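You operate a simulated robot arm through the tools that you are given. There is no shell and no other tool. Be economical: measure what you need, move in short steps, check, and stop when the job is done.

You run a simulated two-armed robot. Do the job below in one go: nothing can be reset, and whatever is moved stays where it is left.

Task
Dose the silver basket with one scoop of grounds from the blue tin.
Fine: put the scoop back, shut the tin; spill nothing, no hand in the grounds. Where these are worked on the way, their far stop is far enough and under half their travel is too little: lid of the blue tin.

It is judged by the outcome, as a careful person would: the job done as asked, and still so three seconds after it is handed in. It fails if anything else is knocked over, pushed out of place, dropped, spilled or broken. A push-on lid holds only when it is set on centred and level and pressed home; a screw cap is set on level and turned clockwise until tight.

Robot
Two 7-joint arms with two-finger parallel grippers on one trunk, on a base that drives. Base frame: it is fixed to the floor where the robot stands at the start and does not move with it; the origin is under the middle of the robot, x ahead of it, y to its left, z up; the surface under the hand at the start is at about z = 900. Units: mm, degrees, N and s.
The left shoulder is at the start at [47, 182, 1192], the right one opposite. With the tool pointing down near the work surface each hand reaches from about 260 to 720 mm from the robot's upright axis, wherever it stands, measured 20 degrees to its own side. Places, roughly: blue tin [600, 100, 900]; lid of the blue tin [600, 100, 1000]; white cone [600, -400, 1100]. Payload 3.91 kg a hand.
The tool frame of a hand sits at the grasp point between the pads (the TCP): z along the fingers, y along the line on which they close. The tips reach 30 mm beyond it. Largest opening 110 mm; finger width 20, thickness 10; the body of the gripper, 48 by 112 mm, starts 55 mm behind the TCP.
Orientation is told as [roll, pitch, yaw] about the base's x, y, z axes, in that order, counted from this pose: with the fingers straight down and closing along the base's y, the tool's x points along the base's -x, its y along +y and its z along -z.

Tools
- The arms move only by the tool nudge_tool. It takes "left_commands", "right_commands" or both (then of equal length, played together; a hand with none holds still); each is a list of rows, each a list of 3 entries, a list of its own where there are three numbers: the turn, a rotation vector about the base's x, y, z in units of 120 degrees (1.0 is 120 degrees), then the shift along the base's x, y, z in units of 250 mm (1.0 is 250 mm), then the finger opening in mm, from 0 to 110. In form: [[[ax, ay, az], [x, y, z], jaw], ...]. A call has 1 to 10 rows; each row is the pose to reach, as a shift and turn from the pose commanded when the call began. A call with a number of a shift or a turn outside -1 to 1 is refused whole. A row lasts 0.2 s, in which the tool goes at most 50 mm and 8.6 degrees; a call with a longer step from one row to the next is refused whole, and so is a gripper value outside its range. A pose out of reach is approached as far as the arm can. The call stops where the force on the tool passes 60 N (or 10 N more than at its start, if that is more) or the arm is blocked; 0.2 s more then pass. The fingers move at their own pace (about 72 mm/s each) and stop on an object; they squeeze with about 24 N. The grip force told is the motor's: it shows also when the fingers shut on nothing. Time passes only in rows, and 0.2 s behind the last, so rows that repeat a pose let the fingers close. The reply holds the time, the measured pose of the TCP, the force on the tool along the base axes, the opening and the grip force, in the units named above and with some noise, with the torque about the TCP (base axes, N m) and any sound that the robot's microphone picked up.
- Cameras (640 x 400 px; columns grow to the right, rows downward): "scene" is now at [152.7, 35.1, 1381.9]; the picture's right is [0.25, -0.97, 0.00], its down [-0.63, -0.16, -0.76] and it looks along [0.74, 0.19, -0.65] (base axes); focal length 214 px, centre (320, 200). "left" rides on the left gripper at [72, -17, -103] in its tool frame; the picture's right is [0.23, 0.97, 0.00], its down [-0.76, 0.18, -0.62] and it looks along [-0.61, 0.14, 0.78] (tool axes); focal length 222 px, centre (320, 200). "right" rides on the right gripper at [72, 17, -103] in its tool frame; the picture's right is [-0.23, 0.97, 0.00], its down [-0.76, -0.18, -0.62] and it looks along [-0.61, -0.14, 0.78] (tool axes); focal length 222 px, centre (320, 200). There is no depth. A picture from a camera that has moved, and an enlarged one, comes with that camera's place and axes in the base frame and with its lens. The place of the scene camera against the robot may be out by one fixed shift of up to 25 mm in any direction.
- camera(camera): a new picture of that camera. It takes no simulated time.
- lift_body(by): slides the trunk up (or, below 0, down) by that many mm; the arms and the scene camera ride with it, the base frame stays. It gives what a move gives, with no picture.
- drive_base(legs): drives the robot by 1 to 6 legs, each [ahead, left, turn to the left] in mm, mm and degrees, along the robot's own axes; the way and the turn of a leg run together, so that a leg with both is an arc; at most 1500 mm and 180 degrees a leg. The arms and the cameras ride along, it lands a little off, and it stops where it bumps. It gives what a move gives.
- pan_tilt(pan, tilt): turns the head with the scene camera to pan (to the left, within 80 degrees either way) and tilt (down, from -29 to 69), counted from straight ahead of the robot. It gives what a move gives.
- close_up(camera, box): a new picture of the part [left, top, right, bottom] of that camera's present view, enlarged. It takes no simulated time.
- hand_in(): hands the job in; it is judged then, once.

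Go step by step. Nothing tells you exact positions but the pictures and the camera data: compare them with the known pose of the tool, close in by small moves and look again before you grip or let go. The budget is 120 turns and 100 pictures, counting those below and the enlarged ones. Unless the task says otherwise, let go and move clear before handing in, and close with one line.

The tools are called after ">>>" as name(argument=value, ...) on one line, values as JSON. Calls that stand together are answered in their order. nudge_tool: Moves the arms, as the interface text tells. Its arguments: {"type":"object","properties":{"left_commands":{"type":"array","items":{"type":"array"}},"right_commands":{"type":"array","items":{"type":"array"}}},"required":[]} The other tools are called the same way: lift_body (by) slides the trunk up or down; drive_base (legs) drives the base; pan_tilt (pan, tilt) turns the head that bears the scene camera; camera (camera) takes a picture; close_up (camera, box) takes an enlarged picture of a part of a camera's view; hand_in () hands the job in.

At the start:

```text
clock: 0.0
left_ee_pos: [380.2, 312.4, 1288.2]
left_ee_rot: [0.0, 0.0, 0.0]
left_ft_force: [0.1, 0.8, -1.1]
left_wrist_torque: [-0.03, -0.03, 0.01]
left_opening: 110.0
left_grasp_force: 0.0
right_ee_pos: [359.4, -60.4, 1295.2]
right_ee_rot: [0.0, 0.0, -0.1]
right_ft_force: [-0.3, -0.1, -0.4]
right_wrist_torque: [-0.01, 0.0, 0.03]
right_opening: 109.8
right_grasp_force: 0.1
trunk travel left (down, up): [-450.0, 64.0]
robot x, y, heading: [1.7, 1.4, 0.2]
head pan, tilt: [14.6, 40.3]
```

scene: 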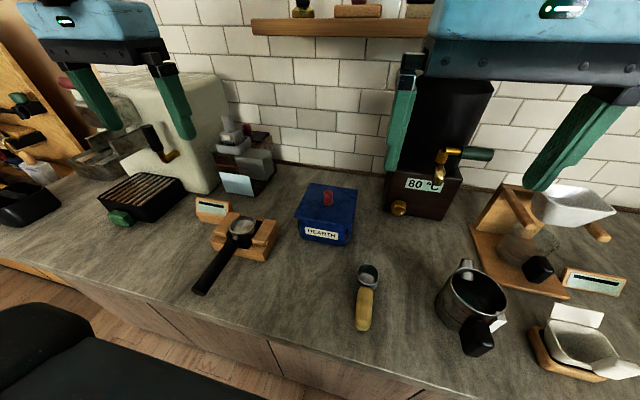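
right: 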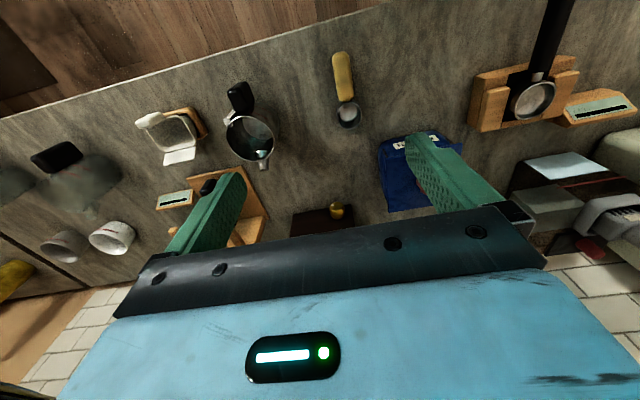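
left: 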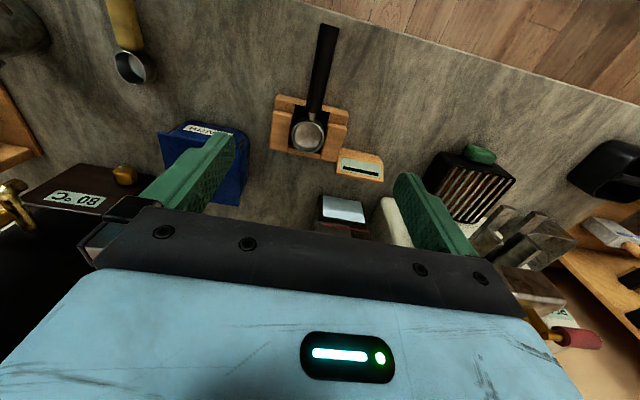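

I see the blue tin with a red knob on its lid, a yellow-handled scoop in front of it, and a portafilter with a silver basket on a wooden stand to the left. I'll look closer before moving.

>>> close_up(camera="scene", box=[180, 160, 420, 340])

>>> close_up(camera="left", box=[80, 0, 400, 200])

>>> close_up(camera="right", box=[300, 20, 640, 220])

```text
2.22 times, centred on (300, 250) of scene
camera zoom: at [152.7, 35.1, 1381.9], right [0.25, -0.97, 0.0], down [-0.63, -0.16, -0.76], along [0.74, 0.19, -0.65], focal length 477 px, centre (364, 89)
```

zoom: 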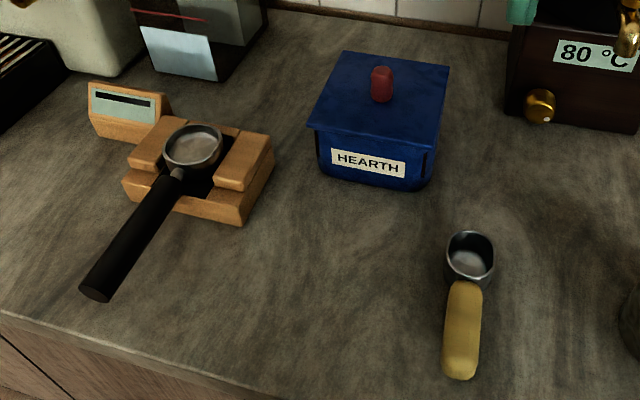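

```text
2.00 times, centred on (240, 100) of left
camera zoom: at [308.4, 295.8, 1391.8], right [-0.23, 0.97, 0.0], down [0.76, 0.18, 0.62], along [0.61, 0.14, -0.78], focal length 444 px, centre (480, 400)
```

zoom: 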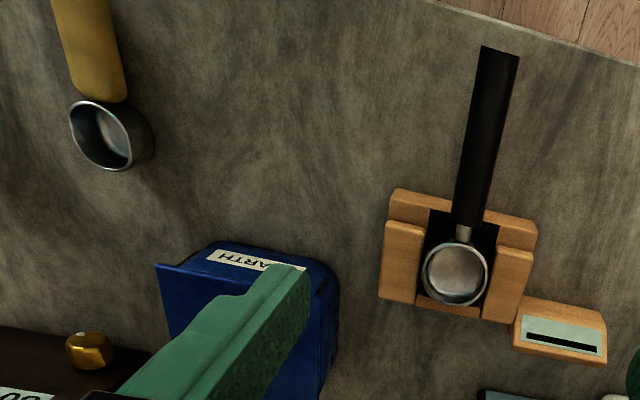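

```text
1.88 times, centred on (470, 120) of right
camera zoom: at [288.6, -43.2, 1397.1], right [0.23, 0.97, 0.0], down [0.76, -0.18, 0.62], along [0.61, -0.14, -0.78], focal length 418 px, centre (38, 351)
```

zoom: 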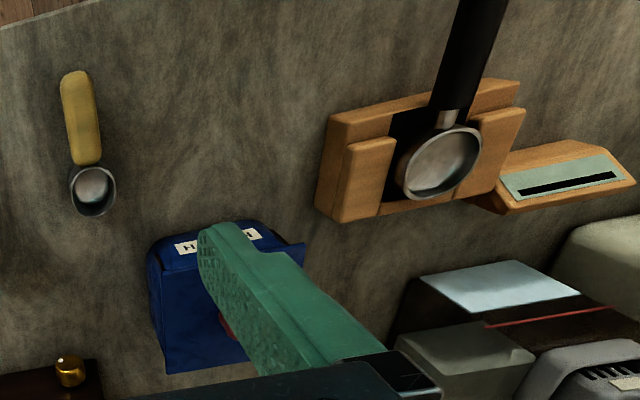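

Positions by triangulation: scoop bowl ≈ (450,-19), handle x 341–420 pointing at me; basket ≈ (489,311,968); lid knob ≈ (603,110). I look closer at the lid and scoop to understand their build.

>>> close_up(camera="scene", box=[280, 170, 370, 250])

>>> nudge_tool(left_commands=[[[0, 0, 0], [0.1, -0.1, 0], 110], [[0, 0, 0], [0.2, -0.2, -0.05], 110], [[0, 0, 0], [0.2, -0.3, -0.1], 110], [[0, 0, 0], [0.2, -0.4, -0.15], 110], [[0, 0, 0], [0.2, -0.4, -0.2], 110]], right_commands=[[[0, 0, 0], [-0.05, -0.05, -0.1], 110], [[0, 0, 0], [-0.1, -0.05, -0.2], 110], [[0, 0, 0], [-0.1, -0.05, -0.35], 110], [[0, 0, 0], [-0.1, -0.05, -0.5], 110], [[0, 0, 0], [-0.1, -0.05, -0.65], 110]])

```text
5.00 times, centred on (325, 210) of scene
camera zoom: at [152.7, 35.1, 1381.9], right [0.25, -0.97, 0.0], down [-0.63, -0.16, -0.76], along [0.74, 0.19, -0.65], focal length 1072 px, centre (295, 150)
```

zoom: 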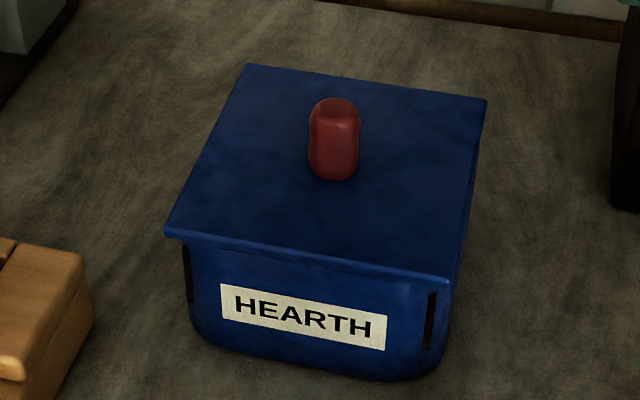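

```text
clock: 1.2
left_ee_pos: [430.4, 213.3, 1239.9]
left_ee_rot: [0.1, -0.2, 0.1]
left_ft_force: [-0.9, 0.3, 0.0]
left_wrist_torque: [-0.01, 0.0, -0.01]
left_opening: 109.9
left_grasp_force: 0.0
right_ee_pos: [334.0, -73.3, 1132.9]
right_ee_rot: [0.1, 0.0, -0.2]
right_ft_force: [0.3, 0.6, 0.3]
right_wrist_torque: [0.0, 0.0, -0.02]
right_opening: 110.0
right_grasp_force: 0.1
trunk travel left (down, up): [-450.0, 64.0]
robot x, y, heading: [3.2, 1.6, 0.2]
head pan, tilt: [14.6, 40.3]
```

The lid is a flat overhanging plate with a central red knob; the hinge or slide type isn't clear. I look with the wrist cameras.

>>> camera(camera="left")

>>> camera(camera="right")

```text
92 pictures are left
camera left: at [358.9, 195.9, 1341.4], right [-0.23, 0.97, 0.0], down [0.76, 0.18, 0.62], along [0.61, 0.14, -0.78], focal length 222 px, centre (320, 200)
```

left: 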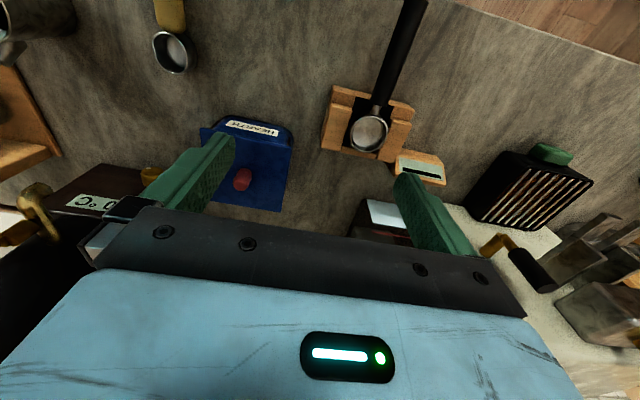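

```text
91 pictures are left
camera right: at [262.4, -55.4, 1234.9], right [0.23, 0.97, 0.0], down [0.76, -0.18, 0.62], along [0.61, -0.14, -0.78], focal length 222 px, centre (320, 200)
```

right: 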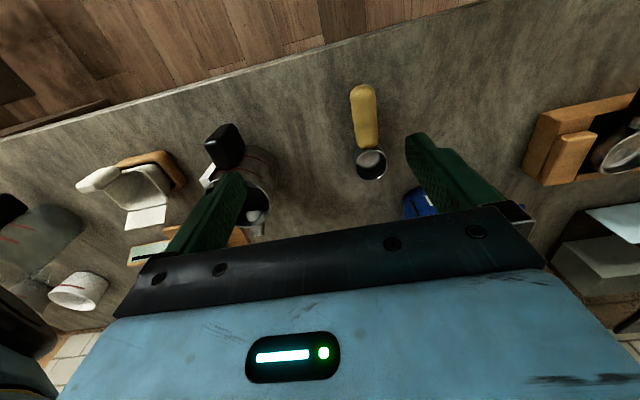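

Next I bring the left camera over the tin to look at its back edge and measure the lid.

>>> nudge_tool(left_commands=[[[0, 0, 0], [0.15, -0.1, 0], 110], [[0, 0, 0], [0.3, -0.2, 0], 110], [[0, 0, 0], [0.45, -0.3, 0], 110], [[0, 0, 0], [0.6, -0.4, 0], 110], [[0, 0, 0], [0.6, -0.4, 0], 110]])

>>> camera(camera="left")

>>> close_up(camera="right", box=[320, 60, 440, 200])

```text
clock: 2.4
left_ee_pos: [513.2, 196.4, 1224.3]
left_ee_rot: [-0.1, -0.1, 0.2]
left_ft_force: [-0.4, 0.2, 0.1]
left_wrist_torque: [0.02, -0.02, 0.0]
left_opening: 110.1
left_grasp_force: 0.2
left hand out of reach, approached as far as the arm can: row 2, 3, 4, 5
right_ee_pos: [333.5, -71.9, 1134.1]
right_ee_rot: [0.2, -0.1, -0.1]
right_ft_force: [0.2, 0.0, -0.1]
right_wrist_torque: [0.0, -0.03, -0.03]
right_opening: 110.1
right_grasp_force: 0.0
trunk travel left (down, up): [-450.0, 64.0]
robot x, y, heading: [2.4, -2.6, -0.1]
head pan, tilt: [14.6, 40.3]
```

```text
90 pictures are left
camera left: at [442.2, 179.5, 1327.0], right [-0.23, 0.97, 0.0], down [0.76, 0.18, 0.62], along [0.61, 0.14, -0.78], focal length 222 px, centre (320, 200)
```

left: 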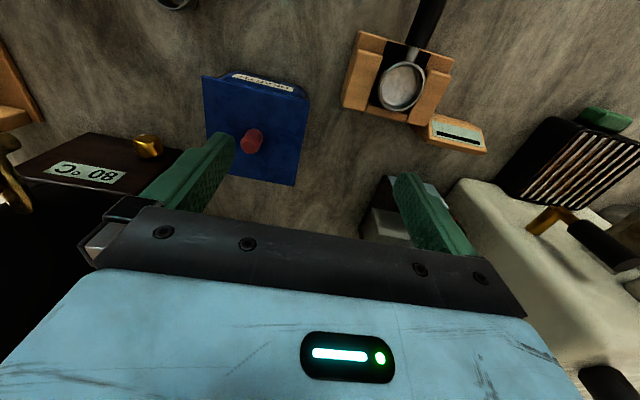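

```text
2.86 times, centred on (380, 130) of right
camera zoom: at [261.5, -55.8, 1235.4], right [0.23, 0.97, 0.0], down [0.76, -0.18, 0.62], along [0.61, -0.14, -0.78], focal length 635 px, centre (149, 400)
```

zoom: 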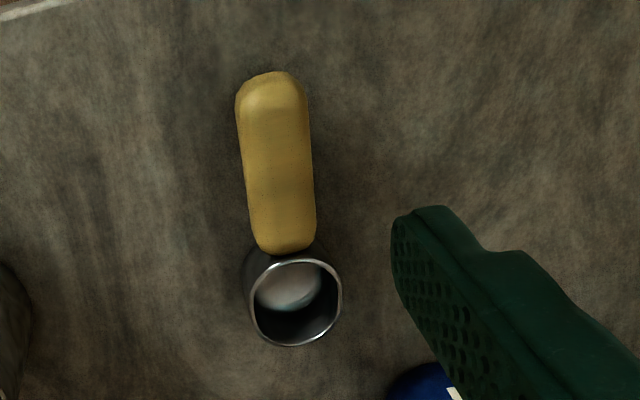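

The lid overhead: knob sits toward the centre, no hinge seen yet. I check the scoop's side profile by lowering and tilting the right hand, and zoom on the scoop from the scene.

>>> close_up(camera="scene", box=[330, 250, 410, 340])

>>> close_up(camera="left", box=[190, 60, 320, 200])

```text
4.44 times, centred on (370, 295) of scene
camera zoom: at [151.8, 35.1, 1382.1], right [0.25, -0.97, 0.0], down [-0.62, -0.16, -0.76], along [0.74, 0.19, -0.65], focal length 953 px, centre (98, -222)
```

zoom: 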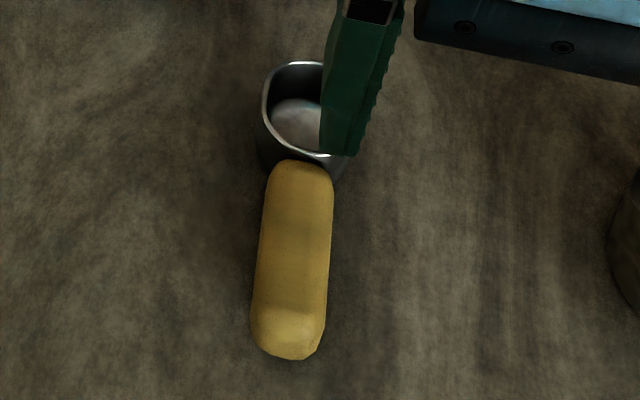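

```text
2.86 times, centred on (255, 130) of left
camera zoom: at [442.2, 179.5, 1327.0], right [-0.23, 0.97, 0.0], down [0.76, 0.18, 0.62], along [0.61, 0.14, -0.78], focal length 635 px, centre (506, 400)
```

zoom: 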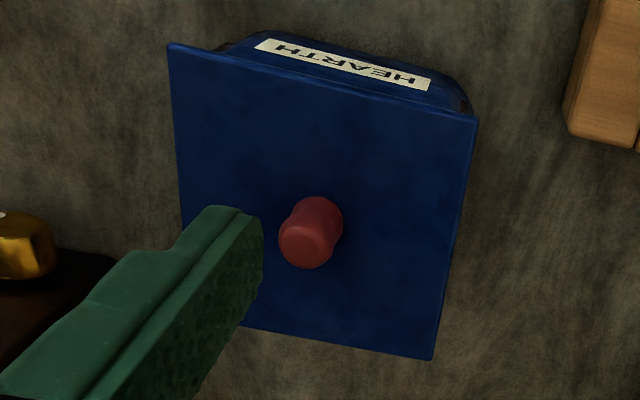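

Lid spans x 530–676, y 41–184, knob at about (602,113). I lower the left hand straight down to see where the commanded pose is.

>>> nudge_tool(left_commands=[[[0, 0, 0], [0, 0, -0.1], 80], [[0, 0, 0], [0, 0, -0.2], 80], [[0, 0, 0], [0, 0, -0.3], 80], [[0, 0, 0], [0, 0, -0.4], 80], [[0, 0, 0], [0, 0, -0.5], 80], [[0, 0, 0], [0, 0, -0.5], 80]])

>>> camera(camera="left")

```text
clock: 3.8
left_ee_pos: [515.2, 196.7, 1097.6]
left_ee_rot: [0.0, -0.1, 0.2]
left_ft_force: [0.0, -0.3, 0.3]
left_wrist_torque: [-0.01, -0.01, 0.01]
left_opening: 80.0
left_grasp_force: 0.1
right_ee_pos: [334.4, -73.0, 1132.8]
right_ee_rot: [0.1, -0.1, -0.1]
right_ft_force: [-0.4, -0.2, 0.0]
right_wrist_torque: [0.0, -0.04, -0.01]
right_opening: 110.3
right_grasp_force: 0.0
trunk travel left (down, up): [-450.0, 64.0]
robot x, y, heading: [-0.5, 3.3, -0.2]
head pan, tilt: [14.6, 40.3]
```

```text
86 pictures are left
camera left: at [443.5, 179.8, 1199.4], right [-0.23, 0.97, 0.0], down [0.76, 0.18, 0.62], along [0.61, 0.14, -0.78], focal length 222 px, centre (320, 200)
```

left: 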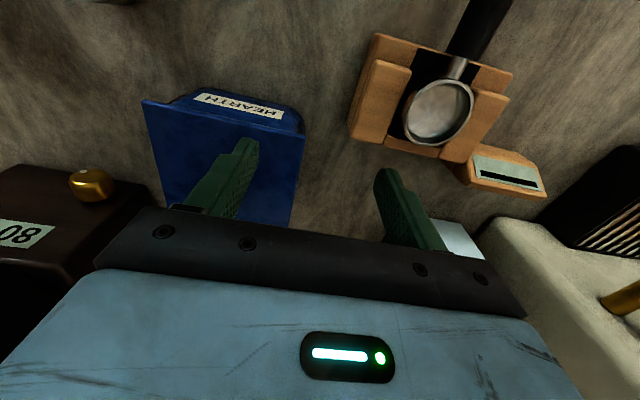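

Lid top is at about z 985. I move the left hand above the knob at (604,112).

>>> nudge_tool(left_commands=[[[0, 0, 0], [0.1, -0.1, 0], 80], [[0, 0, 0], [0.2, -0.2, 0], 80], [[0, 0, 0], [0.3, -0.3, 0], 80], [[0, 0, 0], [0.356, -0.34, 0], 80], [[0, 0, 0], [0.356, -0.34, -0.1], 80], [[0, 0, 0], [0.356, -0.34, -0.15], 80], [[0, 0, 0], [0.356, -0.34, -0.15], 80]])

>>> camera(camera="left")

>>> close_up(camera="scene", box=[280, 150, 370, 250])

```text
clock: 5.4
left_ee_pos: [539.0, 172.0, 1037.0]
left_ee_rot: [-0.1, 0.1, 0.1]
left_ft_force: [0.5, 0.1, 0.0]
left_wrist_torque: [-0.01, 0.03, -0.02]
left_opening: 79.9
left_grasp_force: 0.0
left hand out of reach, approached as far as the arm can: row 1, 2, 3, 4, 5, 6, 7
right_ee_pos: [335.3, -72.0, 1132.9]
right_ee_rot: [0.1, 0.1, -0.1]
right_ft_force: [0.0, -0.3, -0.1]
right_wrist_torque: [0.0, 0.03, 0.0]
right_opening: 110.0
right_grasp_force: 0.1
trunk travel left (down, up): [-450.0, 64.0]
robot x, y, heading: [-0.5, 2.9, -0.1]
head pan, tilt: [14.6, 40.3]
```

```text
85 pictures are left
camera left: at [466.8, 155.1, 1140.5], right [-0.23, 0.97, 0.0], down [0.76, 0.18, 0.62], along [0.61, 0.14, -0.78], focal length 222 px, centre (320, 200)
```

left: 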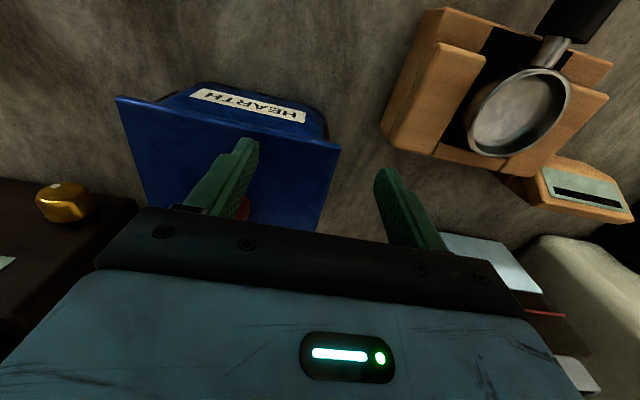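

```text
4.00 times, centred on (325, 200) of scene
camera zoom: at [154.8, 35.9, 1381.5], right [0.25, -0.97, 0.0], down [-0.63, -0.16, -0.76], along [0.74, 0.19, -0.65], focal length 858 px, centre (300, 200)
```

zoom: 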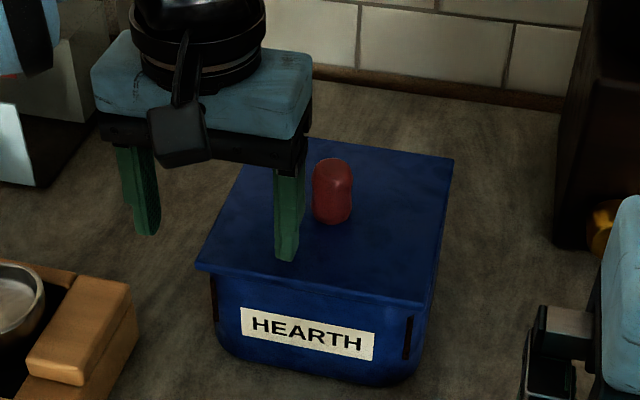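

The left hand runs out of reach at this angle, so I raise it and drive the base 120 mm forward.

>>> nudge_tool(left_commands=[[[0, 0, 0], [-0.12, 0, 0.1], 80], [[0, 0, 0], [-0.24, 0, 0.2], 80], [[0, 0, 0], [-0.36, 0.0, 0.3], 80], [[0, 0, 0], [-0.48, 0, 0.3], 80], [[0, 0, 0], [-0.48, 0, 0.3], 80]], right_commands=[[[0, 0, 0], [-0.05, 0, 0], 110], [[0, 0, 0], [-0.1, 0, 0], 110], [[0, 0, 0], [-0.1, 0, 0.05], 110], [[0, 0, 0], [-0.1, 0, 0.1], 110], [[0, 0, 0], [-0.1, 0, 0.1], 110]])

>>> drive_base(legs=[[120, 0, 0]])

>>> camera(camera="scene")

```text
clock: 6.6
left_ee_pos: [416.1, 172.6, 1112.3]
left_ee_rot: [0.1, 0.0, 0.1]
left_ft_force: [-1.2, -0.2, 0.0]
left_wrist_torque: [0.0, 0.03, -0.03]
left_opening: 80.0
left_grasp_force: 0.0
right_ee_pos: [311.0, -71.7, 1157.2]
right_ee_rot: [0.0, 0.0, -0.2]
right_ft_force: [0.1, 0.0, -0.1]
right_wrist_torque: [0.04, -0.03, 0.02]
right_opening: 110.2
right_grasp_force: 0.0
trunk travel left (down, up): [-450.0, 64.0]
robot x, y, heading: [1.1, 1.9, -0.1]
head pan, tilt: [14.6, 40.3]
```

```text
clock: 7.8
left_ee_pos: [536.8, 173.5, 1113.3]
left_ee_rot: [0.0, -0.2, 0.0]
left_ft_force: [-0.1, 0.4, 0.3]
left_wrist_torque: [-0.02, 0.01, 0.0]
left_opening: 80.1
left_grasp_force: 0.0
right_ee_pos: [429.7, -72.4, 1157.7]
right_ee_rot: [0.1, -0.1, -0.1]
right_ft_force: [0.7, 0.2, -0.3]
right_wrist_torque: [0.01, -0.02, -0.02]
right_opening: 110.2
right_grasp_force: 0.0
trunk travel left (down, up): [-450.0, 64.0]
robot x, y, heading: [120.8, -0.1, 0.1]
head pan, tilt: [14.6, 40.3]
```

```text
83 pictures are left
camera scene: at [272.4, 35.2, 1382.1], right [0.25, -0.97, 0.0], down [-0.62, -0.16, -0.76], along [0.74, 0.19, -0.65], focal length 214 px, centre (320, 200)
```

scene: 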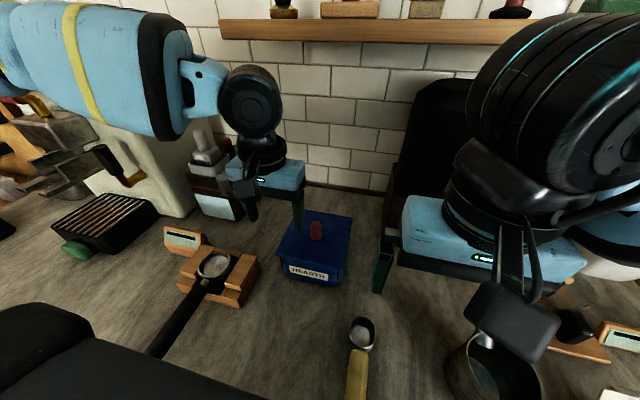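

Drove 120 mm cleanly. Now the left hand goes above the knob.

>>> nudge_tool(left_commands=[[[0, 0, 0], [0.1, -0.1, 0], 80], [[0, 0, 0], [0.2, -0.2, 0], 80], [[0, 0, 0], [0.268, -0.246, -0.05], 80], [[0, 0, 0], [0.268, -0.246, -0.15], 80], [[0, 0, 0], [0.268, -0.246, -0.2], 80], [[0, 0, 0], [0.268, -0.246, -0.2], 80]])

>>> camera(camera="left")

>>> close_up(camera="scene", box=[240, 150, 400, 290])

```text
clock: 9.2
left_ee_pos: [598.8, 142.4, 1063.9]
left_ee_rot: [-0.2, -0.3, 0.0]
left_ft_force: [-1.4, -1.9, 10.3]
left_wrist_torque: [-0.52, 0.03, -0.02]
left_opening: 80.8
left_grasp_force: 0.9
left hand out of reach, approached as far as the arm can: row 2, 3, 4, 5, 6
right_ee_pos: [429.1, -71.2, 1158.3]
right_ee_rot: [0.1, -0.2, -0.1]
right_ft_force: [0.6, -0.9, -0.2]
right_wrist_torque: [0.0, 0.05, 0.03]
right_opening: 110.3
right_grasp_force: 0.1
trunk travel left (down, up): [-450.0, 64.0]
robot x, y, heading: [120.1, 0.5, 0.1]
head pan, tilt: [14.6, 40.3]
```

```text
82 pictures are left
camera left: at [527.0, 126.2, 1165.6], right [-0.23, 0.97, 0.0], down [0.76, 0.18, 0.63], along [0.61, 0.14, -0.78], focal length 222 px, centre (320, 200)
```

left: 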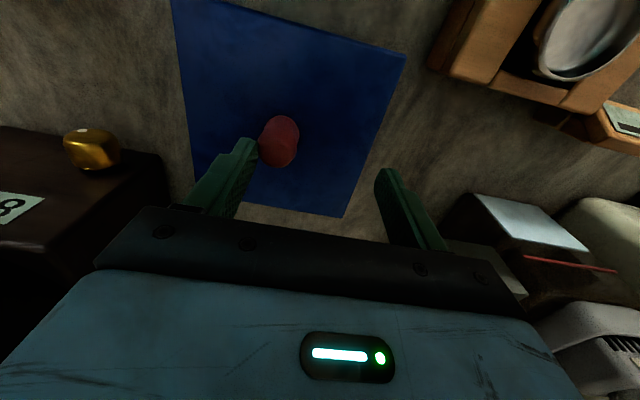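

```text
2.86 times, centred on (320, 220) of scene
camera zoom: at [271.7, 35.5, 1382.3], right [0.25, -0.97, 0.0], down [-0.62, -0.16, -0.76], along [0.74, 0.19, -0.65], focal length 613 px, centre (320, 143)
```

zoom: 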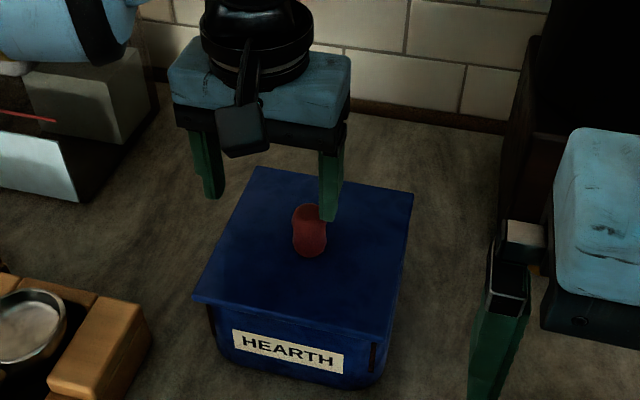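

The right finger's tip is resting on the knob's top (z≈1034), so the lid is near z 1000. I back off upward, then raise the trunk for better reach.

>>> nudge_tool(left_commands=[[[0, 0, 0], [-0.03, 0.04, 0.1], 80], [[0, 0, 0], [-0.06, 0.08, 0.15], 80], [[0, 0, 0], [-0.06, 0.08, 0.15], 80]])

>>> lift_body(by=60)

```text
clock: 10.0
left_ee_pos: [583.5, 165.1, 1098.0]
left_ee_rot: [0.0, -0.1, 0.2]
left_ft_force: [-0.3, -0.3, -0.4]
left_wrist_torque: [-0.03, 0.03, 0.04]
left_opening: 80.0
left_grasp_force: 0.1
right_ee_pos: [430.5, -73.5, 1156.9]
right_ee_rot: [0.1, -0.1, -0.1]
right_ft_force: [-0.2, 0.0, -0.1]
right_wrist_torque: [0.0, 0.02, -0.02]
right_opening: 110.1
right_grasp_force: 0.1
trunk travel left (down, up): [-450.0, 64.0]
robot x, y, heading: [118.7, -2.6, 0.2]
head pan, tilt: [14.6, 40.3]
```

```text
clock: 11.0
left_ee_pos: [584.6, 164.4, 1157.9]
left_ee_rot: [-0.1, 0.2, 0.2]
left_ft_force: [-0.1, 1.0, 0.1]
left_wrist_torque: [0.0, 0.0, 0.0]
left_opening: 79.9
left_grasp_force: 0.1
right_ee_pos: [430.9, -72.8, 1216.7]
right_ee_rot: [0.1, 0.1, -0.2]
right_ft_force: [-0.2, -0.9, -0.8]
right_wrist_torque: [0.0, 0.06, 0.0]
right_opening: 109.8
right_grasp_force: 0.0
trunk travel left (down, up): [-510.0, 4.0]
robot x, y, heading: [119.3, 1.8, 0.0]
head pan, tilt: [14.6, 40.3]
```

Now retry the approach above the knob.

>>> nudge_tool(left_commands=[[[0, 0, 0], [0.0, 0, -0.12], 80], [[0, 0, 0], [0.0, 0, -0.24], 80], [[0, 0, 0], [0.03, -0.1, -0.27], 80], [[0, 0, 0], [0.06, -0.206, -0.27], 80], [[0, 0, 0], [0.06, -0.206, -0.27], 80]])

>>> camera(camera="left")

```text
clock: 12.2
left_ee_pos: [577.3, 153.4, 1096.8]
left_ee_rot: [-0.2, 0.0, 0.0]
left_ft_force: [-0.5, 0.5, 0.2]
left_wrist_torque: [0.0, -0.05, 0.07]
left_opening: 80.0
left_grasp_force: 0.1
left hand out of reach, approached as far as the arm can: row 3, 4, 5
right_ee_pos: [430.0, -71.9, 1217.7]
right_ee_rot: [0.0, -0.1, -0.1]
right_ft_force: [0.4, 0.6, 0.5]
right_wrist_torque: [0.0, 0.05, 0.02]
right_opening: 110.0
right_grasp_force: 0.0
trunk travel left (down, up): [-510.0, 4.0]
robot x, y, heading: [121.6, 0.8, 0.1]
head pan, tilt: [14.6, 40.3]
```

```text
80 pictures are left
camera left: at [506.0, 136.2, 1199.4], right [-0.23, 0.97, 0.0], down [0.76, 0.18, 0.62], along [0.61, 0.14, -0.78], focal length 222 px, centre (320, 200)
```

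left: 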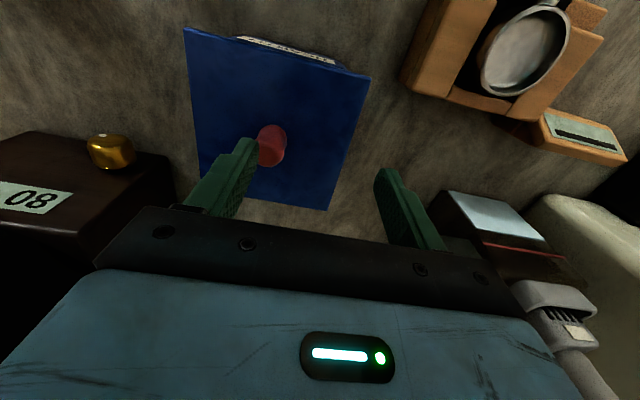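

The limit looks like an angle limit for the inward reach with zero yaw; I try turning the left hand clockwise while moving in.

>>> nudge_tool(left_commands=[[[0, 0, -0.07], [0, 0, 0], 80], [[0, 0, -0.14], [0, 0, 0], 80], [[0, 0, -0.21], [0, 0, 0], 80], [[0, 0, -0.25], [0.05, -0.08, 0], 80], [[0, 0, -0.25], [0.09, -0.16, 0], 80], [[0, 0, -0.25], [0.09, -0.16, 0], 80]])

```text
clock: 13.6
left_ee_pos: [578.0, 152.2, 1100.5]
left_ee_rot: [0.0, -0.1, -30.0]
left_ft_force: [0.2, 0.3, -0.3]
left_wrist_torque: [-0.01, -0.03, -0.01]
left_opening: 80.1
left_grasp_force: 0.1
left hand out of reach, approached as far as the arm can: row 4, 5, 6
right_ee_pos: [430.4, -72.7, 1218.3]
right_ee_rot: [0.0, -0.1, -0.1]
right_ft_force: [-0.5, 1.0, 0.0]
right_wrist_torque: [-0.01, 0.04, -0.05]
right_opening: 109.9
right_grasp_force: 0.1
trunk travel left (down, up): [-510.0, 4.0]
robot x, y, heading: [123.4, -0.6, -0.0]
head pan, tilt: [14.6, 40.3]
```

Yaw doesn't help, so I shift the base right by 130 mm to put the tin on the left arm's own side.

>>> nudge_tool(left_commands=[[[0, 0, 0.07], [-0.15, 0.1, 0.1], 80], [[0, 0, 0.14], [-0.3, 0.2, 0.1], 80], [[0, 0, 0.21], [-0.35, 0.3, 0.1], 80], [[0, 0, 0.25], [-0.35, 0.4, 0.1], 80], [[0, 0, 0.25], [-0.35, 0.4, 0.1], 80]])

>>> drive_base(legs=[[0, -130, 0]])

```text
refused: row 1 steps farther than a row can; nothing moved
```

```text
clock: 15.4
left_ee_pos: [578.0, 23.3, 1100.5]
left_ee_rot: [0.0, -0.1, -29.8]
left_ft_force: [-0.6, 0.7, 0.5]
left_wrist_torque: [0.02, 0.02, 0.01]
left_opening: 79.9
left_grasp_force: 0.0
right_ee_pos: [430.9, -202.3, 1217.1]
right_ee_rot: [0.0, -0.1, -0.1]
right_ft_force: [-0.9, -1.0, -0.6]
right_wrist_torque: [-0.01, 0.0, 0.0]
right_opening: 109.7
right_grasp_force: 0.0
trunk travel left (down, up): [-510.0, 4.0]
robot x, y, heading: [117.3, -129.4, 0.2]
head pan, tilt: [14.6, 40.3]
```

The move was refused but the drive went clear. Now the left hand moves over the knob and turns back to zero yaw.

>>> nudge_tool(left_commands=[[[0, 0, 0.07], [0, 0.12, 0], 80], [[0, 0, 0.14], [0.03, 0.24, 0], 80], [[0, 0, 0.21], [0.06, 0.33, 0], 80], [[0, 0, 0.25], [0.09, 0.36, 0], 80], [[0, 0, 0.25], [0.09, 0.36, 0], 80]])

>>> camera(camera="left")

>>> camera(camera="scene")

```text
clock: 16.6
left_ee_pos: [599.6, 112.8, 1100.4]
left_ee_rot: [-0.1, -0.1, 0.1]
left_ft_force: [0.6, -0.4, -0.1]
left_wrist_torque: [-0.01, 0.02, -0.01]
left_opening: 80.0
left_grasp_force: 0.1
right_ee_pos: [430.3, -201.5, 1218.2]
right_ee_rot: [0.1, -0.2, -0.1]
right_ft_force: [0.1, -0.5, 0.4]
right_wrist_torque: [0.01, -0.01, 0.01]
right_opening: 110.1
right_grasp_force: 0.0
trunk travel left (down, up): [-510.0, 4.0]
robot x, y, heading: [118.4, -132.5, 0.2]
head pan, tilt: [14.6, 40.3]
```

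```text
79 pictures are left
camera left: at [527.3, 96.2, 1202.9], right [-0.23, 0.97, 0.0], down [0.76, 0.18, 0.62], along [0.61, 0.14, -0.78], focal length 222 px, centre (320, 200)
```

left: 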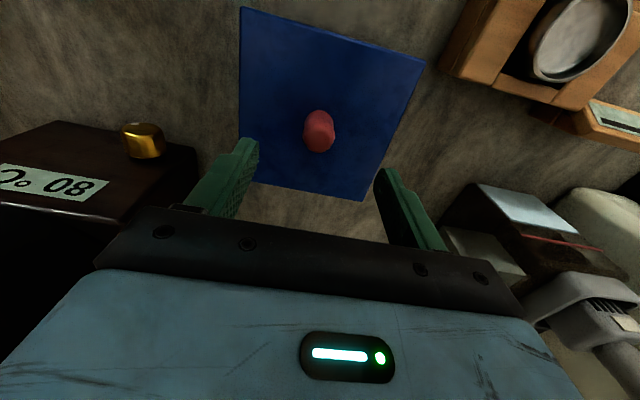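

```text
78 pictures are left
camera scene: at [203.9, -94.0, 1451.2], right [0.25, -0.97, 0.0], down [-0.63, -0.16, -0.76], along [0.74, 0.19, -0.65], focal length 214 px, centre (320, 200)
```

scene: 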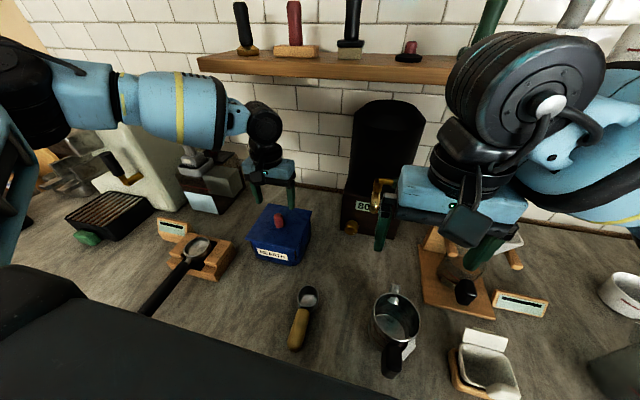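

The hand is centred over the knob. I lower so the tips straddle it, then close.

>>> nudge_tool(left_commands=[[[0, 0, 0], [-0.008, 0, -0.12], 80], [[0, 0, 0], [-0.008, 0, -0.22], 80], [[0, 0, 0], [-0.008, 0, -0.28], 80], [[0, 0, 0], [-0.008, 0, -0.31], 80], [[0, 0, 0], [-0.008, 0, -0.31], 80]])

>>> close_up(camera="scene", box=[230, 150, 330, 270])

>>> camera(camera="left")

```text
clock: 17.8
left_ee_pos: [596.4, 113.2, 1023.5]
left_ee_rot: [0.0, -0.3, 0.0]
left_ft_force: [-0.3, 2.0, 8.5]
left_wrist_torque: [0.23, 0.05, -0.02]
left_opening: 79.9
left_grasp_force: 0.0
right_ee_pos: [428.1, -202.2, 1218.8]
right_ee_rot: [0.2, -0.2, -0.1]
right_ft_force: [-0.6, 0.3, -0.6]
right_wrist_torque: [0.01, -0.02, 0.0]
right_opening: 109.8
right_grasp_force: 0.2
trunk travel left (down, up): [-510.0, 4.0]
robot x, y, heading: [119.9, -128.3, -0.1]
head pan, tilt: [14.6, 40.3]
```

```text
3.33 times, centred on (280, 210) of scene
camera zoom: at [202.9, -94.0, 1451.4], right [0.25, -0.97, 0.0], down [-0.62, -0.16, -0.76], along [0.74, 0.19, -0.65], focal length 715 px, centre (453, 167)
```

zoom: 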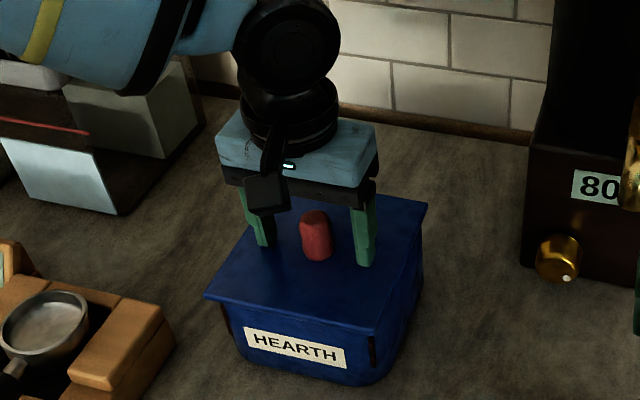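

```text
76 pictures are left
camera left: at [525.5, 96.5, 1126.0], right [-0.23, 0.97, 0.0], down [0.76, 0.18, 0.63], along [0.61, 0.14, -0.78], focal length 222 px, centre (320, 200)
```

left: 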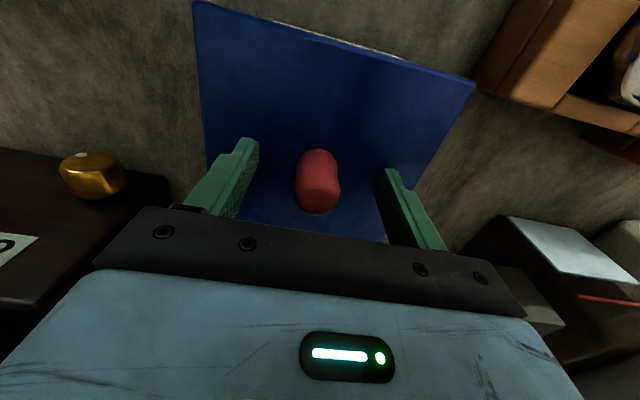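

The tips just touch the lid (top ≈ z 993). I raise 6 mm, close on the knob.

>>> nudge_tool(left_commands=[[[0, 0, 0], [0, 0, 0.024], 80], [[0, 0, 0], [0, 0, 0.024], 50], [[0, 0, 0], [0, 0, 0.024], 10], [[0, 0, 0], [0, 0, 0.024], 10], [[0, 0, 0], [0, 0, 0.024], 10]])

>>> nudge_tool(left_commands=[[[0, 0, 0], [0, 0, 0.02], 10], [[0, 0, 0], [0, 0, 0.04], 10], [[0, 0, 0], [0, 0, 0.06], 10], [[0, 0, 0], [0, 0, 0.06], 10]])

>>> close_up(camera="scene", box=[230, 150, 330, 270])

```text
clock: 19.0
left_ee_pos: [597.9, 111.5, 1028.7]
left_ee_rot: [-0.1, 0.0, 0.0]
left_ft_force: [-2.2, -5.4, -3.4]
left_wrist_torque: [0.66, 0.22, -0.09]
left_opening: 27.2
left_grasp_force: 45.3
right_ee_pos: [430.6, -202.4, 1217.9]
right_ee_rot: [0.2, -0.1, -0.1]
right_ft_force: [-0.4, 1.1, 0.0]
right_wrist_torque: [-0.03, 0.0, 0.02]
right_opening: 110.1
right_grasp_force: 0.0
trunk travel left (down, up): [-510.0, 4.0]
robot x, y, heading: [120.9, -125.6, -0.0]
head pan, tilt: [14.6, 40.3]
```

```text
clock: 20.0
left_ee_pos: [600.7, 112.6, 1041.4]
left_ee_rot: [0.0, 0.0, 0.1]
left_ft_force: [17.2, -13.1, -23.9]
left_wrist_torque: [0.64, 0.87, -0.05]
left_opening: 27.1
left_grasp_force: 44.9
right_ee_pos: [433.4, -202.3, 1214.8]
right_ee_rot: [0.2, 0.1, -0.1]
right_ft_force: [0.5, 0.0, -0.3]
right_wrist_torque: [0.01, -0.01, 0.01]
right_opening: 109.9
right_grasp_force: 0.1
trunk travel left (down, up): [-510.0, 4.0]
robot x, y, heading: [120.2, -133.9, 0.3]
head pan, tilt: [14.6, 40.3]
```

```text
3.33 times, centred on (280, 210) of scene
camera zoom: at [209.0, -95.2, 1450.8], right [0.25, -0.97, 0.0], down [-0.63, -0.16, -0.76], along [0.74, 0.19, -0.65], focal length 715 px, centre (453, 167)
```

zoom: 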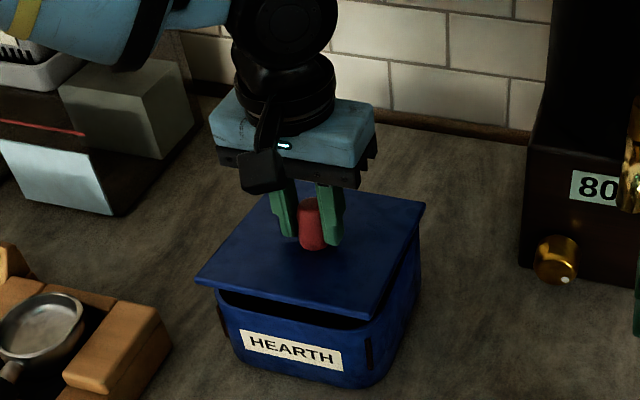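

The lid is hinged at its back edge. I follow the arc about the hinge (x≈681, z≈993), letting the knob pivot between the pads.

>>> nudge_tool(left_commands=[[[0, 0, 0], [0.04, 0, 0.0], 10], [[0, 0, 0], [0.08, 0, 0.044], 10], [[0, 0, 0], [0.116, 0, 0.076], 10], [[0, 0, 0], [0.16, 0, 0.105], 10], [[0, 0, 0], [0.2, 0, 0.124], 10], [[0, 0, 0], [0.2, 0, 0.124], 10]])

>>> close_up(camera="scene", box=[230, 150, 330, 270])

```text
clock: 21.4
left_ee_pos: [645.2, 111.0, 1076.4]
left_ee_rot: [0.0, -0.2, 0.1]
left_ft_force: [-16.2, -6.6, 3.8]
left_wrist_torque: [0.41, 1.3, -0.25]
left_opening: 27.0
left_grasp_force: 45.0
right_ee_pos: [428.6, -203.2, 1217.4]
right_ee_rot: [0.2, -0.2, -0.1]
right_ft_force: [-0.2, 0.2, -0.4]
right_wrist_torque: [0.01, 0.0, -0.04]
right_opening: 109.9
right_grasp_force: 0.0
trunk travel left (down, up): [-510.0, 4.0]
robot x, y, heading: [118.9, -129.9, 0.3]
head pan, tilt: [14.6, 40.3]
```

```text
3.33 times, centred on (280, 210) of scene
camera zoom: at [201.0, -95.1, 1451.5], right [0.25, -0.97, 0.0], down [-0.62, -0.16, -0.76], along [0.74, 0.19, -0.64], focal length 715 px, centre (453, 167)
```

zoom: 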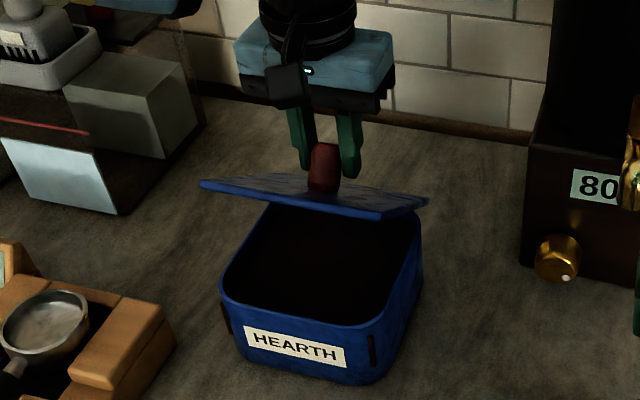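

The lid is about 45° open and the grip pivots well. I continue along the arc toward 90°.

>>> nudge_tool(left_commands=[[[0, 0, 0], [0.046, 0, 0.014], 10], [[0, 0, 0], [0.092, 0, 0.022], 10], [[0, 0, 0], [0.138, 0, 0.024], 10], [[0, 0, 0], [0.184, 0, 0.02], 10], [[0, 0, 0], [0.23, 0, 0.012], 10], [[0, 0, 0], [0.27, 0, -0.004], 10], [[0, 0, 0], [0.27, 0, -0.004], 10]])

>>> camera(camera="scene")

>>> close_up(camera="scene", box=[230, 140, 330, 270])

```text
clock: 22.8
left_ee_pos: [674.7, 111.9, 1084.1]
left_ee_rot: [-1.7, 0.2, -1.4]
left_ft_force: [-3.6, -26.9, 0.3]
left_wrist_torque: [-0.4, 0.35, 0.43]
left_opening: 27.3
left_grasp_force: 44.9
left hand out of reach, approached as far as the arm can: row 2, 3, 4, 5, 6
right_ee_pos: [430.0, -202.4, 1218.2]
right_ee_rot: [0.1, -0.2, -0.1]
right_ft_force: [-0.4, 0.5, 1.2]
right_wrist_torque: [-0.06, -0.03, -0.03]
right_opening: 110.2
right_grasp_force: 0.2
trunk travel left (down, up): [-510.0, 4.0]
robot x, y, heading: [122.7, -128.7, 0.0]
head pan, tilt: [14.6, 40.3]
stopped in row 6 (left hand): the force on the tool passed its limit at 62 N (the readings are from after the stop); the commanded pose is now the measured one
```

```text
73 pictures are left
camera scene: at [203.6, -94.5, 1451.4], right [0.25, -0.97, 0.0], down [-0.63, -0.16, -0.76], along [0.74, 0.19, -0.65], focal length 214 px, centre (320, 200)
```

scene: 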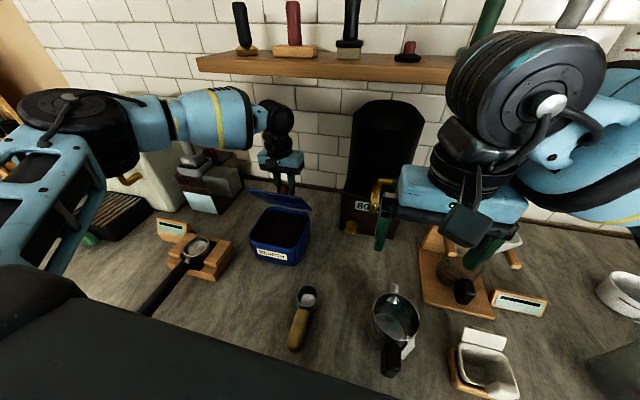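

```text
3.08 times, centred on (280, 205) of scene
camera zoom: at [203.6, -94.5, 1451.4], right [0.25, -0.97, 0.0], down [-0.63, -0.16, -0.76], along [0.74, 0.19, -0.65], focal length 660 px, centre (443, 185)
```

zoom: 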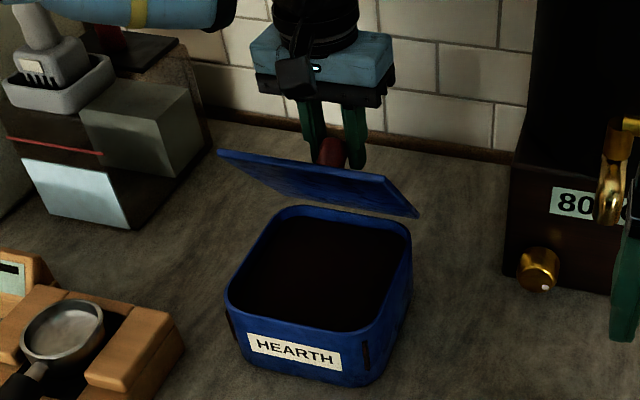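

The arm runs out of reach at about 60°. The top of the arc is nearly horizontal, so I drive the base forward 30 mm while holding.

>>> drive_base(legs=[[30, 0, 0]])

>>> close_up(camera="scene", box=[230, 140, 330, 270])

```text
clock: 23.7
left_ee_pos: [705.3, 112.8, 1085.9]
left_ee_rot: [-1.1, 0.0, -1.0]
left_ft_force: [2.2, -31.6, 9.0]
left_wrist_torque: [-0.16, -0.11, 0.48]
left_opening: 27.6
left_grasp_force: 44.1
right_ee_pos: [460.0, -207.5, 1218.5]
right_ee_rot: [0.3, 0.0, -0.2]
right_ft_force: [-0.7, -0.2, -0.5]
right_wrist_torque: [0.02, 0.01, -0.01]
right_opening: 110.1
right_grasp_force: 0.0
trunk travel left (down, up): [-510.0, 4.0]
robot x, y, heading: [152.3, -128.6, 0.2]
head pan, tilt: [14.6, 40.3]
```

```text
3.08 times, centred on (280, 205) of scene
camera zoom: at [233.5, -100.2, 1451.4], right [0.25, -0.97, 0.0], down [-0.63, -0.16, -0.76], along [0.74, 0.19, -0.65], focal length 660 px, centre (443, 185)
```

zoom: 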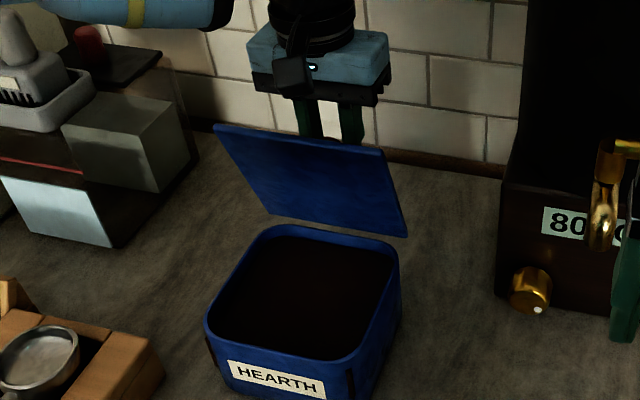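

The lid is at about 75–80°. I go a bit further for the far stop and ease the side force.

>>> drive_base(legs=[[20, 0, 0]])

>>> nudge_tool(left_commands=[[[0, 0, 0], [0, -0.012, -0.02], 10], [[0, 0, 0], [0, -0.012, -0.03], 10]])

>>> close_up(camera="scene", box=[230, 140, 330, 270])

```text
clock: 24.4
left_ee_pos: [726.0, 112.2, 1082.0]
left_ee_rot: [-1.3, 0.0, -1.2]
left_ft_force: [2.2, -18.0, -13.7]
left_wrist_torque: [-0.25, -0.85, 0.25]
left_opening: 27.3
left_grasp_force: 45.1
right_ee_pos: [479.5, -204.8, 1216.0]
right_ee_rot: [0.2, 0.0, -0.2]
right_ft_force: [0.2, -0.2, -0.1]
right_wrist_torque: [0.01, 0.0, -0.01]
right_opening: 109.9
right_grasp_force: 0.0
trunk travel left (down, up): [-510.0, 4.0]
robot x, y, heading: [172.4, -129.5, -0.5]
head pan, tilt: [14.6, 40.3]
```

```text
clock: 25.1
left_ee_pos: [726.0, 112.0, 1084.1]
left_ee_rot: [-1.7, -1.2, -1.0]
left_ft_force: [14.5, -5.6, 19.1]
left_wrist_torque: [0.02, -0.8, 0.09]
left_opening: 27.2
left_grasp_force: 45.3
left hand out of reach, approached as far as the arm can: row 1, 2
right_ee_pos: [479.3, -205.4, 1218.6]
right_ee_rot: [0.3, -0.3, -0.3]
right_ft_force: [-0.5, 1.0, 0.2]
right_wrist_torque: [-0.03, -0.03, 0.0]
right_opening: 110.0
right_grasp_force: 0.1
trunk travel left (down, up): [-510.0, 4.0]
robot x, y, heading: [168.9, -126.1, -0.2]
head pan, tilt: [14.6, 40.3]
```

```text
3.08 times, centred on (280, 205) of scene
camera zoom: at [253.4, -96.6, 1451.8], right [0.25, -0.97, 0.0], down [-0.63, -0.16, -0.76], along [0.74, 0.19, -0.65], focal length 660 px, centre (443, 185)
```

zoom: 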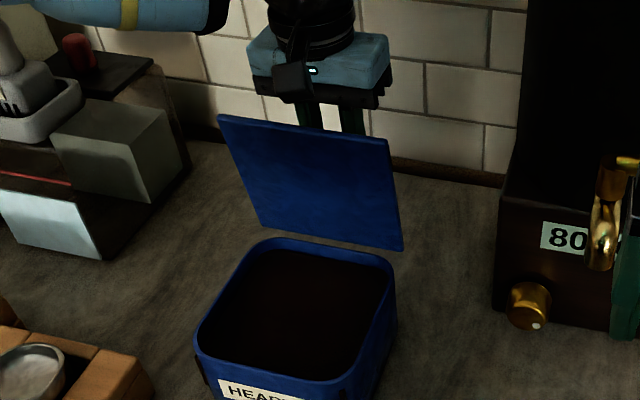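

The lid is now about vertical, hand behind it. I push on a little further to find the far stop.

>>> drive_base(legs=[[20, 0, 0]])

>>> camera(camera="scene")

```text
clock: 25.8
left_ee_pos: [741.8, 111.3, 1073.7]
left_ee_rot: [-1.5, -0.1, -1.3]
left_ft_force: [8.1, -11.7, -2.0]
left_wrist_torque: [-0.1, -1.01, 0.23]
left_opening: 27.4
left_grasp_force: 45.0
right_ee_pos: [500.6, -204.3, 1216.1]
right_ee_rot: [0.1, -0.1, -0.3]
right_ft_force: [-0.3, -0.8, 0.5]
right_wrist_torque: [-0.03, -0.01, -0.01]
right_opening: 110.0
right_grasp_force: 0.1
trunk travel left (down, up): [-510.0, 4.0]
robot x, y, heading: [189.9, -135.4, -0.4]
head pan, tilt: [14.6, 40.3]
```

```text
69 pictures are left
camera scene: at [275.4, -97.1, 1450.8], right [0.25, -0.97, 0.0], down [-0.63, -0.16, -0.76], along [0.74, 0.19, -0.65], focal length 214 px, centre (320, 200)
```

scene: 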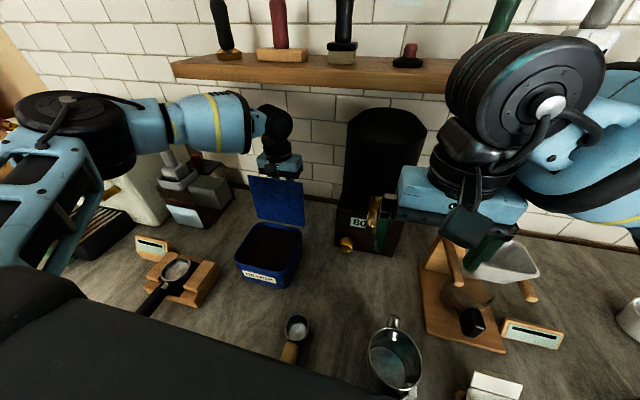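

Lid at about 104° with no stop felt yet. One more small step along the arc, downward and forward.

>>> drive_base(legs=[[15, 0, 0]])

>>> nudge_tool(left_commands=[[[0, 0, 0], [0, -0.01, -0.03], 10], [[0, 0, 0], [0, -0.01, -0.05], 10]])

>>> close_up(camera="scene", box=[200, 120, 340, 290])

```text
clock: 26.6
left_ee_pos: [755.0, 114.7, 1078.5]
left_ee_rot: [-1.5, -0.7, -1.1]
left_ft_force: [-0.3, 0.1, 0.0]
left_wrist_torque: [0.0, -0.03, 0.04]
left_opening: 10.0
left_grasp_force: 0.0
right_ee_pos: [511.0, -204.0, 1219.0]
right_ee_rot: [0.1, -0.4, -0.3]
right_ft_force: [-0.4, -0.8, -0.3]
right_wrist_torque: [-0.01, -0.04, -0.01]
right_opening: 109.9
right_grasp_force: 0.1
trunk travel left (down, up): [-510.0, 4.0]
robot x, y, heading: [205.2, -129.0, -0.2]
head pan, tilt: [14.6, 40.3]
```

```text
clock: 27.2
left_ee_pos: [754.5, 113.5, 1066.0]
left_ee_rot: [-1.7, -0.6, -1.1]
left_ft_force: [-0.2, -0.2, -0.3]
left_wrist_torque: [-0.04, 0.01, 0.01]
left_opening: 9.7
left_grasp_force: 0.0
left hand out of reach, approached as far as the arm can: row 2
right_ee_pos: [514.2, -203.5, 1217.8]
right_ee_rot: [0.3, -0.2, -0.2]
right_ft_force: [-0.4, -0.4, 0.7]
right_wrist_torque: [-0.01, 0.02, 0.0]
right_opening: 109.9
right_grasp_force: 0.0
trunk travel left (down, up): [-510.0, 4.0]
robot x, y, heading: [201.0, -127.6, -0.1]
head pan, tilt: [14.6, 40.3]
```

```text
2.35 times, centred on (270, 205) of scene
camera zoom: at [288.3, -95.4, 1451.2], right [0.25, -0.97, 0.0], down [-0.63, -0.16, -0.76], along [0.74, 0.19, -0.65], focal length 505 px, centre (438, 188)
```

zoom: 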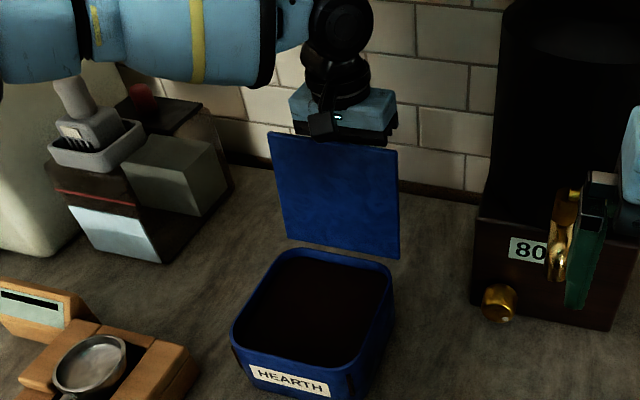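

The fingers slipped off the knob as the lid reached its stop, and it stands open. I raise the left hand out from behind it in small steps.

>>> nudge_tool(left_commands=[[[0, 0, 0], [0, 0, 0.05], 10], [[0, 0, 0], [0, 0, 0.1], 10], [[0, 0, 0], [0, 0, 0.15], 10]])

>>> close_up(camera="scene", box=[200, 120, 340, 290])

```text
clock: 28.0
left_ee_pos: [752.3, 113.7, 1097.5]
left_ee_rot: [-1.5, 0.1, -1.3]
left_ft_force: [1.3, 0.4, 1.0]
left_wrist_torque: [0.0, -0.03, 0.01]
left_opening: 10.0
left_grasp_force: 0.2
right_ee_pos: [513.7, -204.4, 1215.5]
right_ee_rot: [0.1, 0.0, -0.2]
right_ft_force: [0.0, 0.5, 0.6]
right_wrist_torque: [0.02, -0.02, 0.01]
right_opening: 110.1
right_grasp_force: 0.1
trunk travel left (down, up): [-510.0, 4.0]
robot x, y, heading: [200.7, -133.4, -0.1]
head pan, tilt: [14.6, 40.3]
```

```text
2.35 times, centred on (270, 205) of scene
camera zoom: at [288.6, -95.2, 1450.7], right [0.25, -0.97, 0.0], down [-0.63, -0.16, -0.76], along [0.74, 0.19, -0.65], focal length 505 px, centre (438, 188)
```

zoom: 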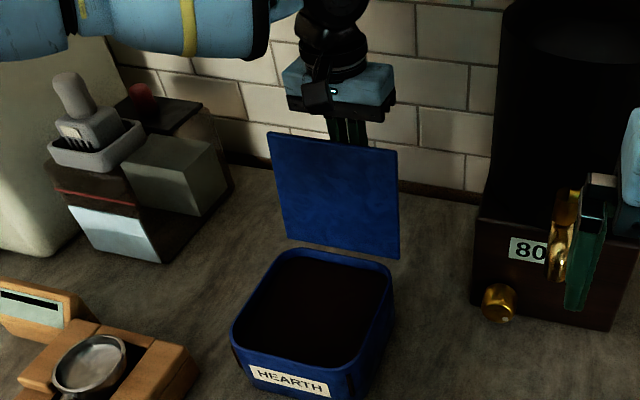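

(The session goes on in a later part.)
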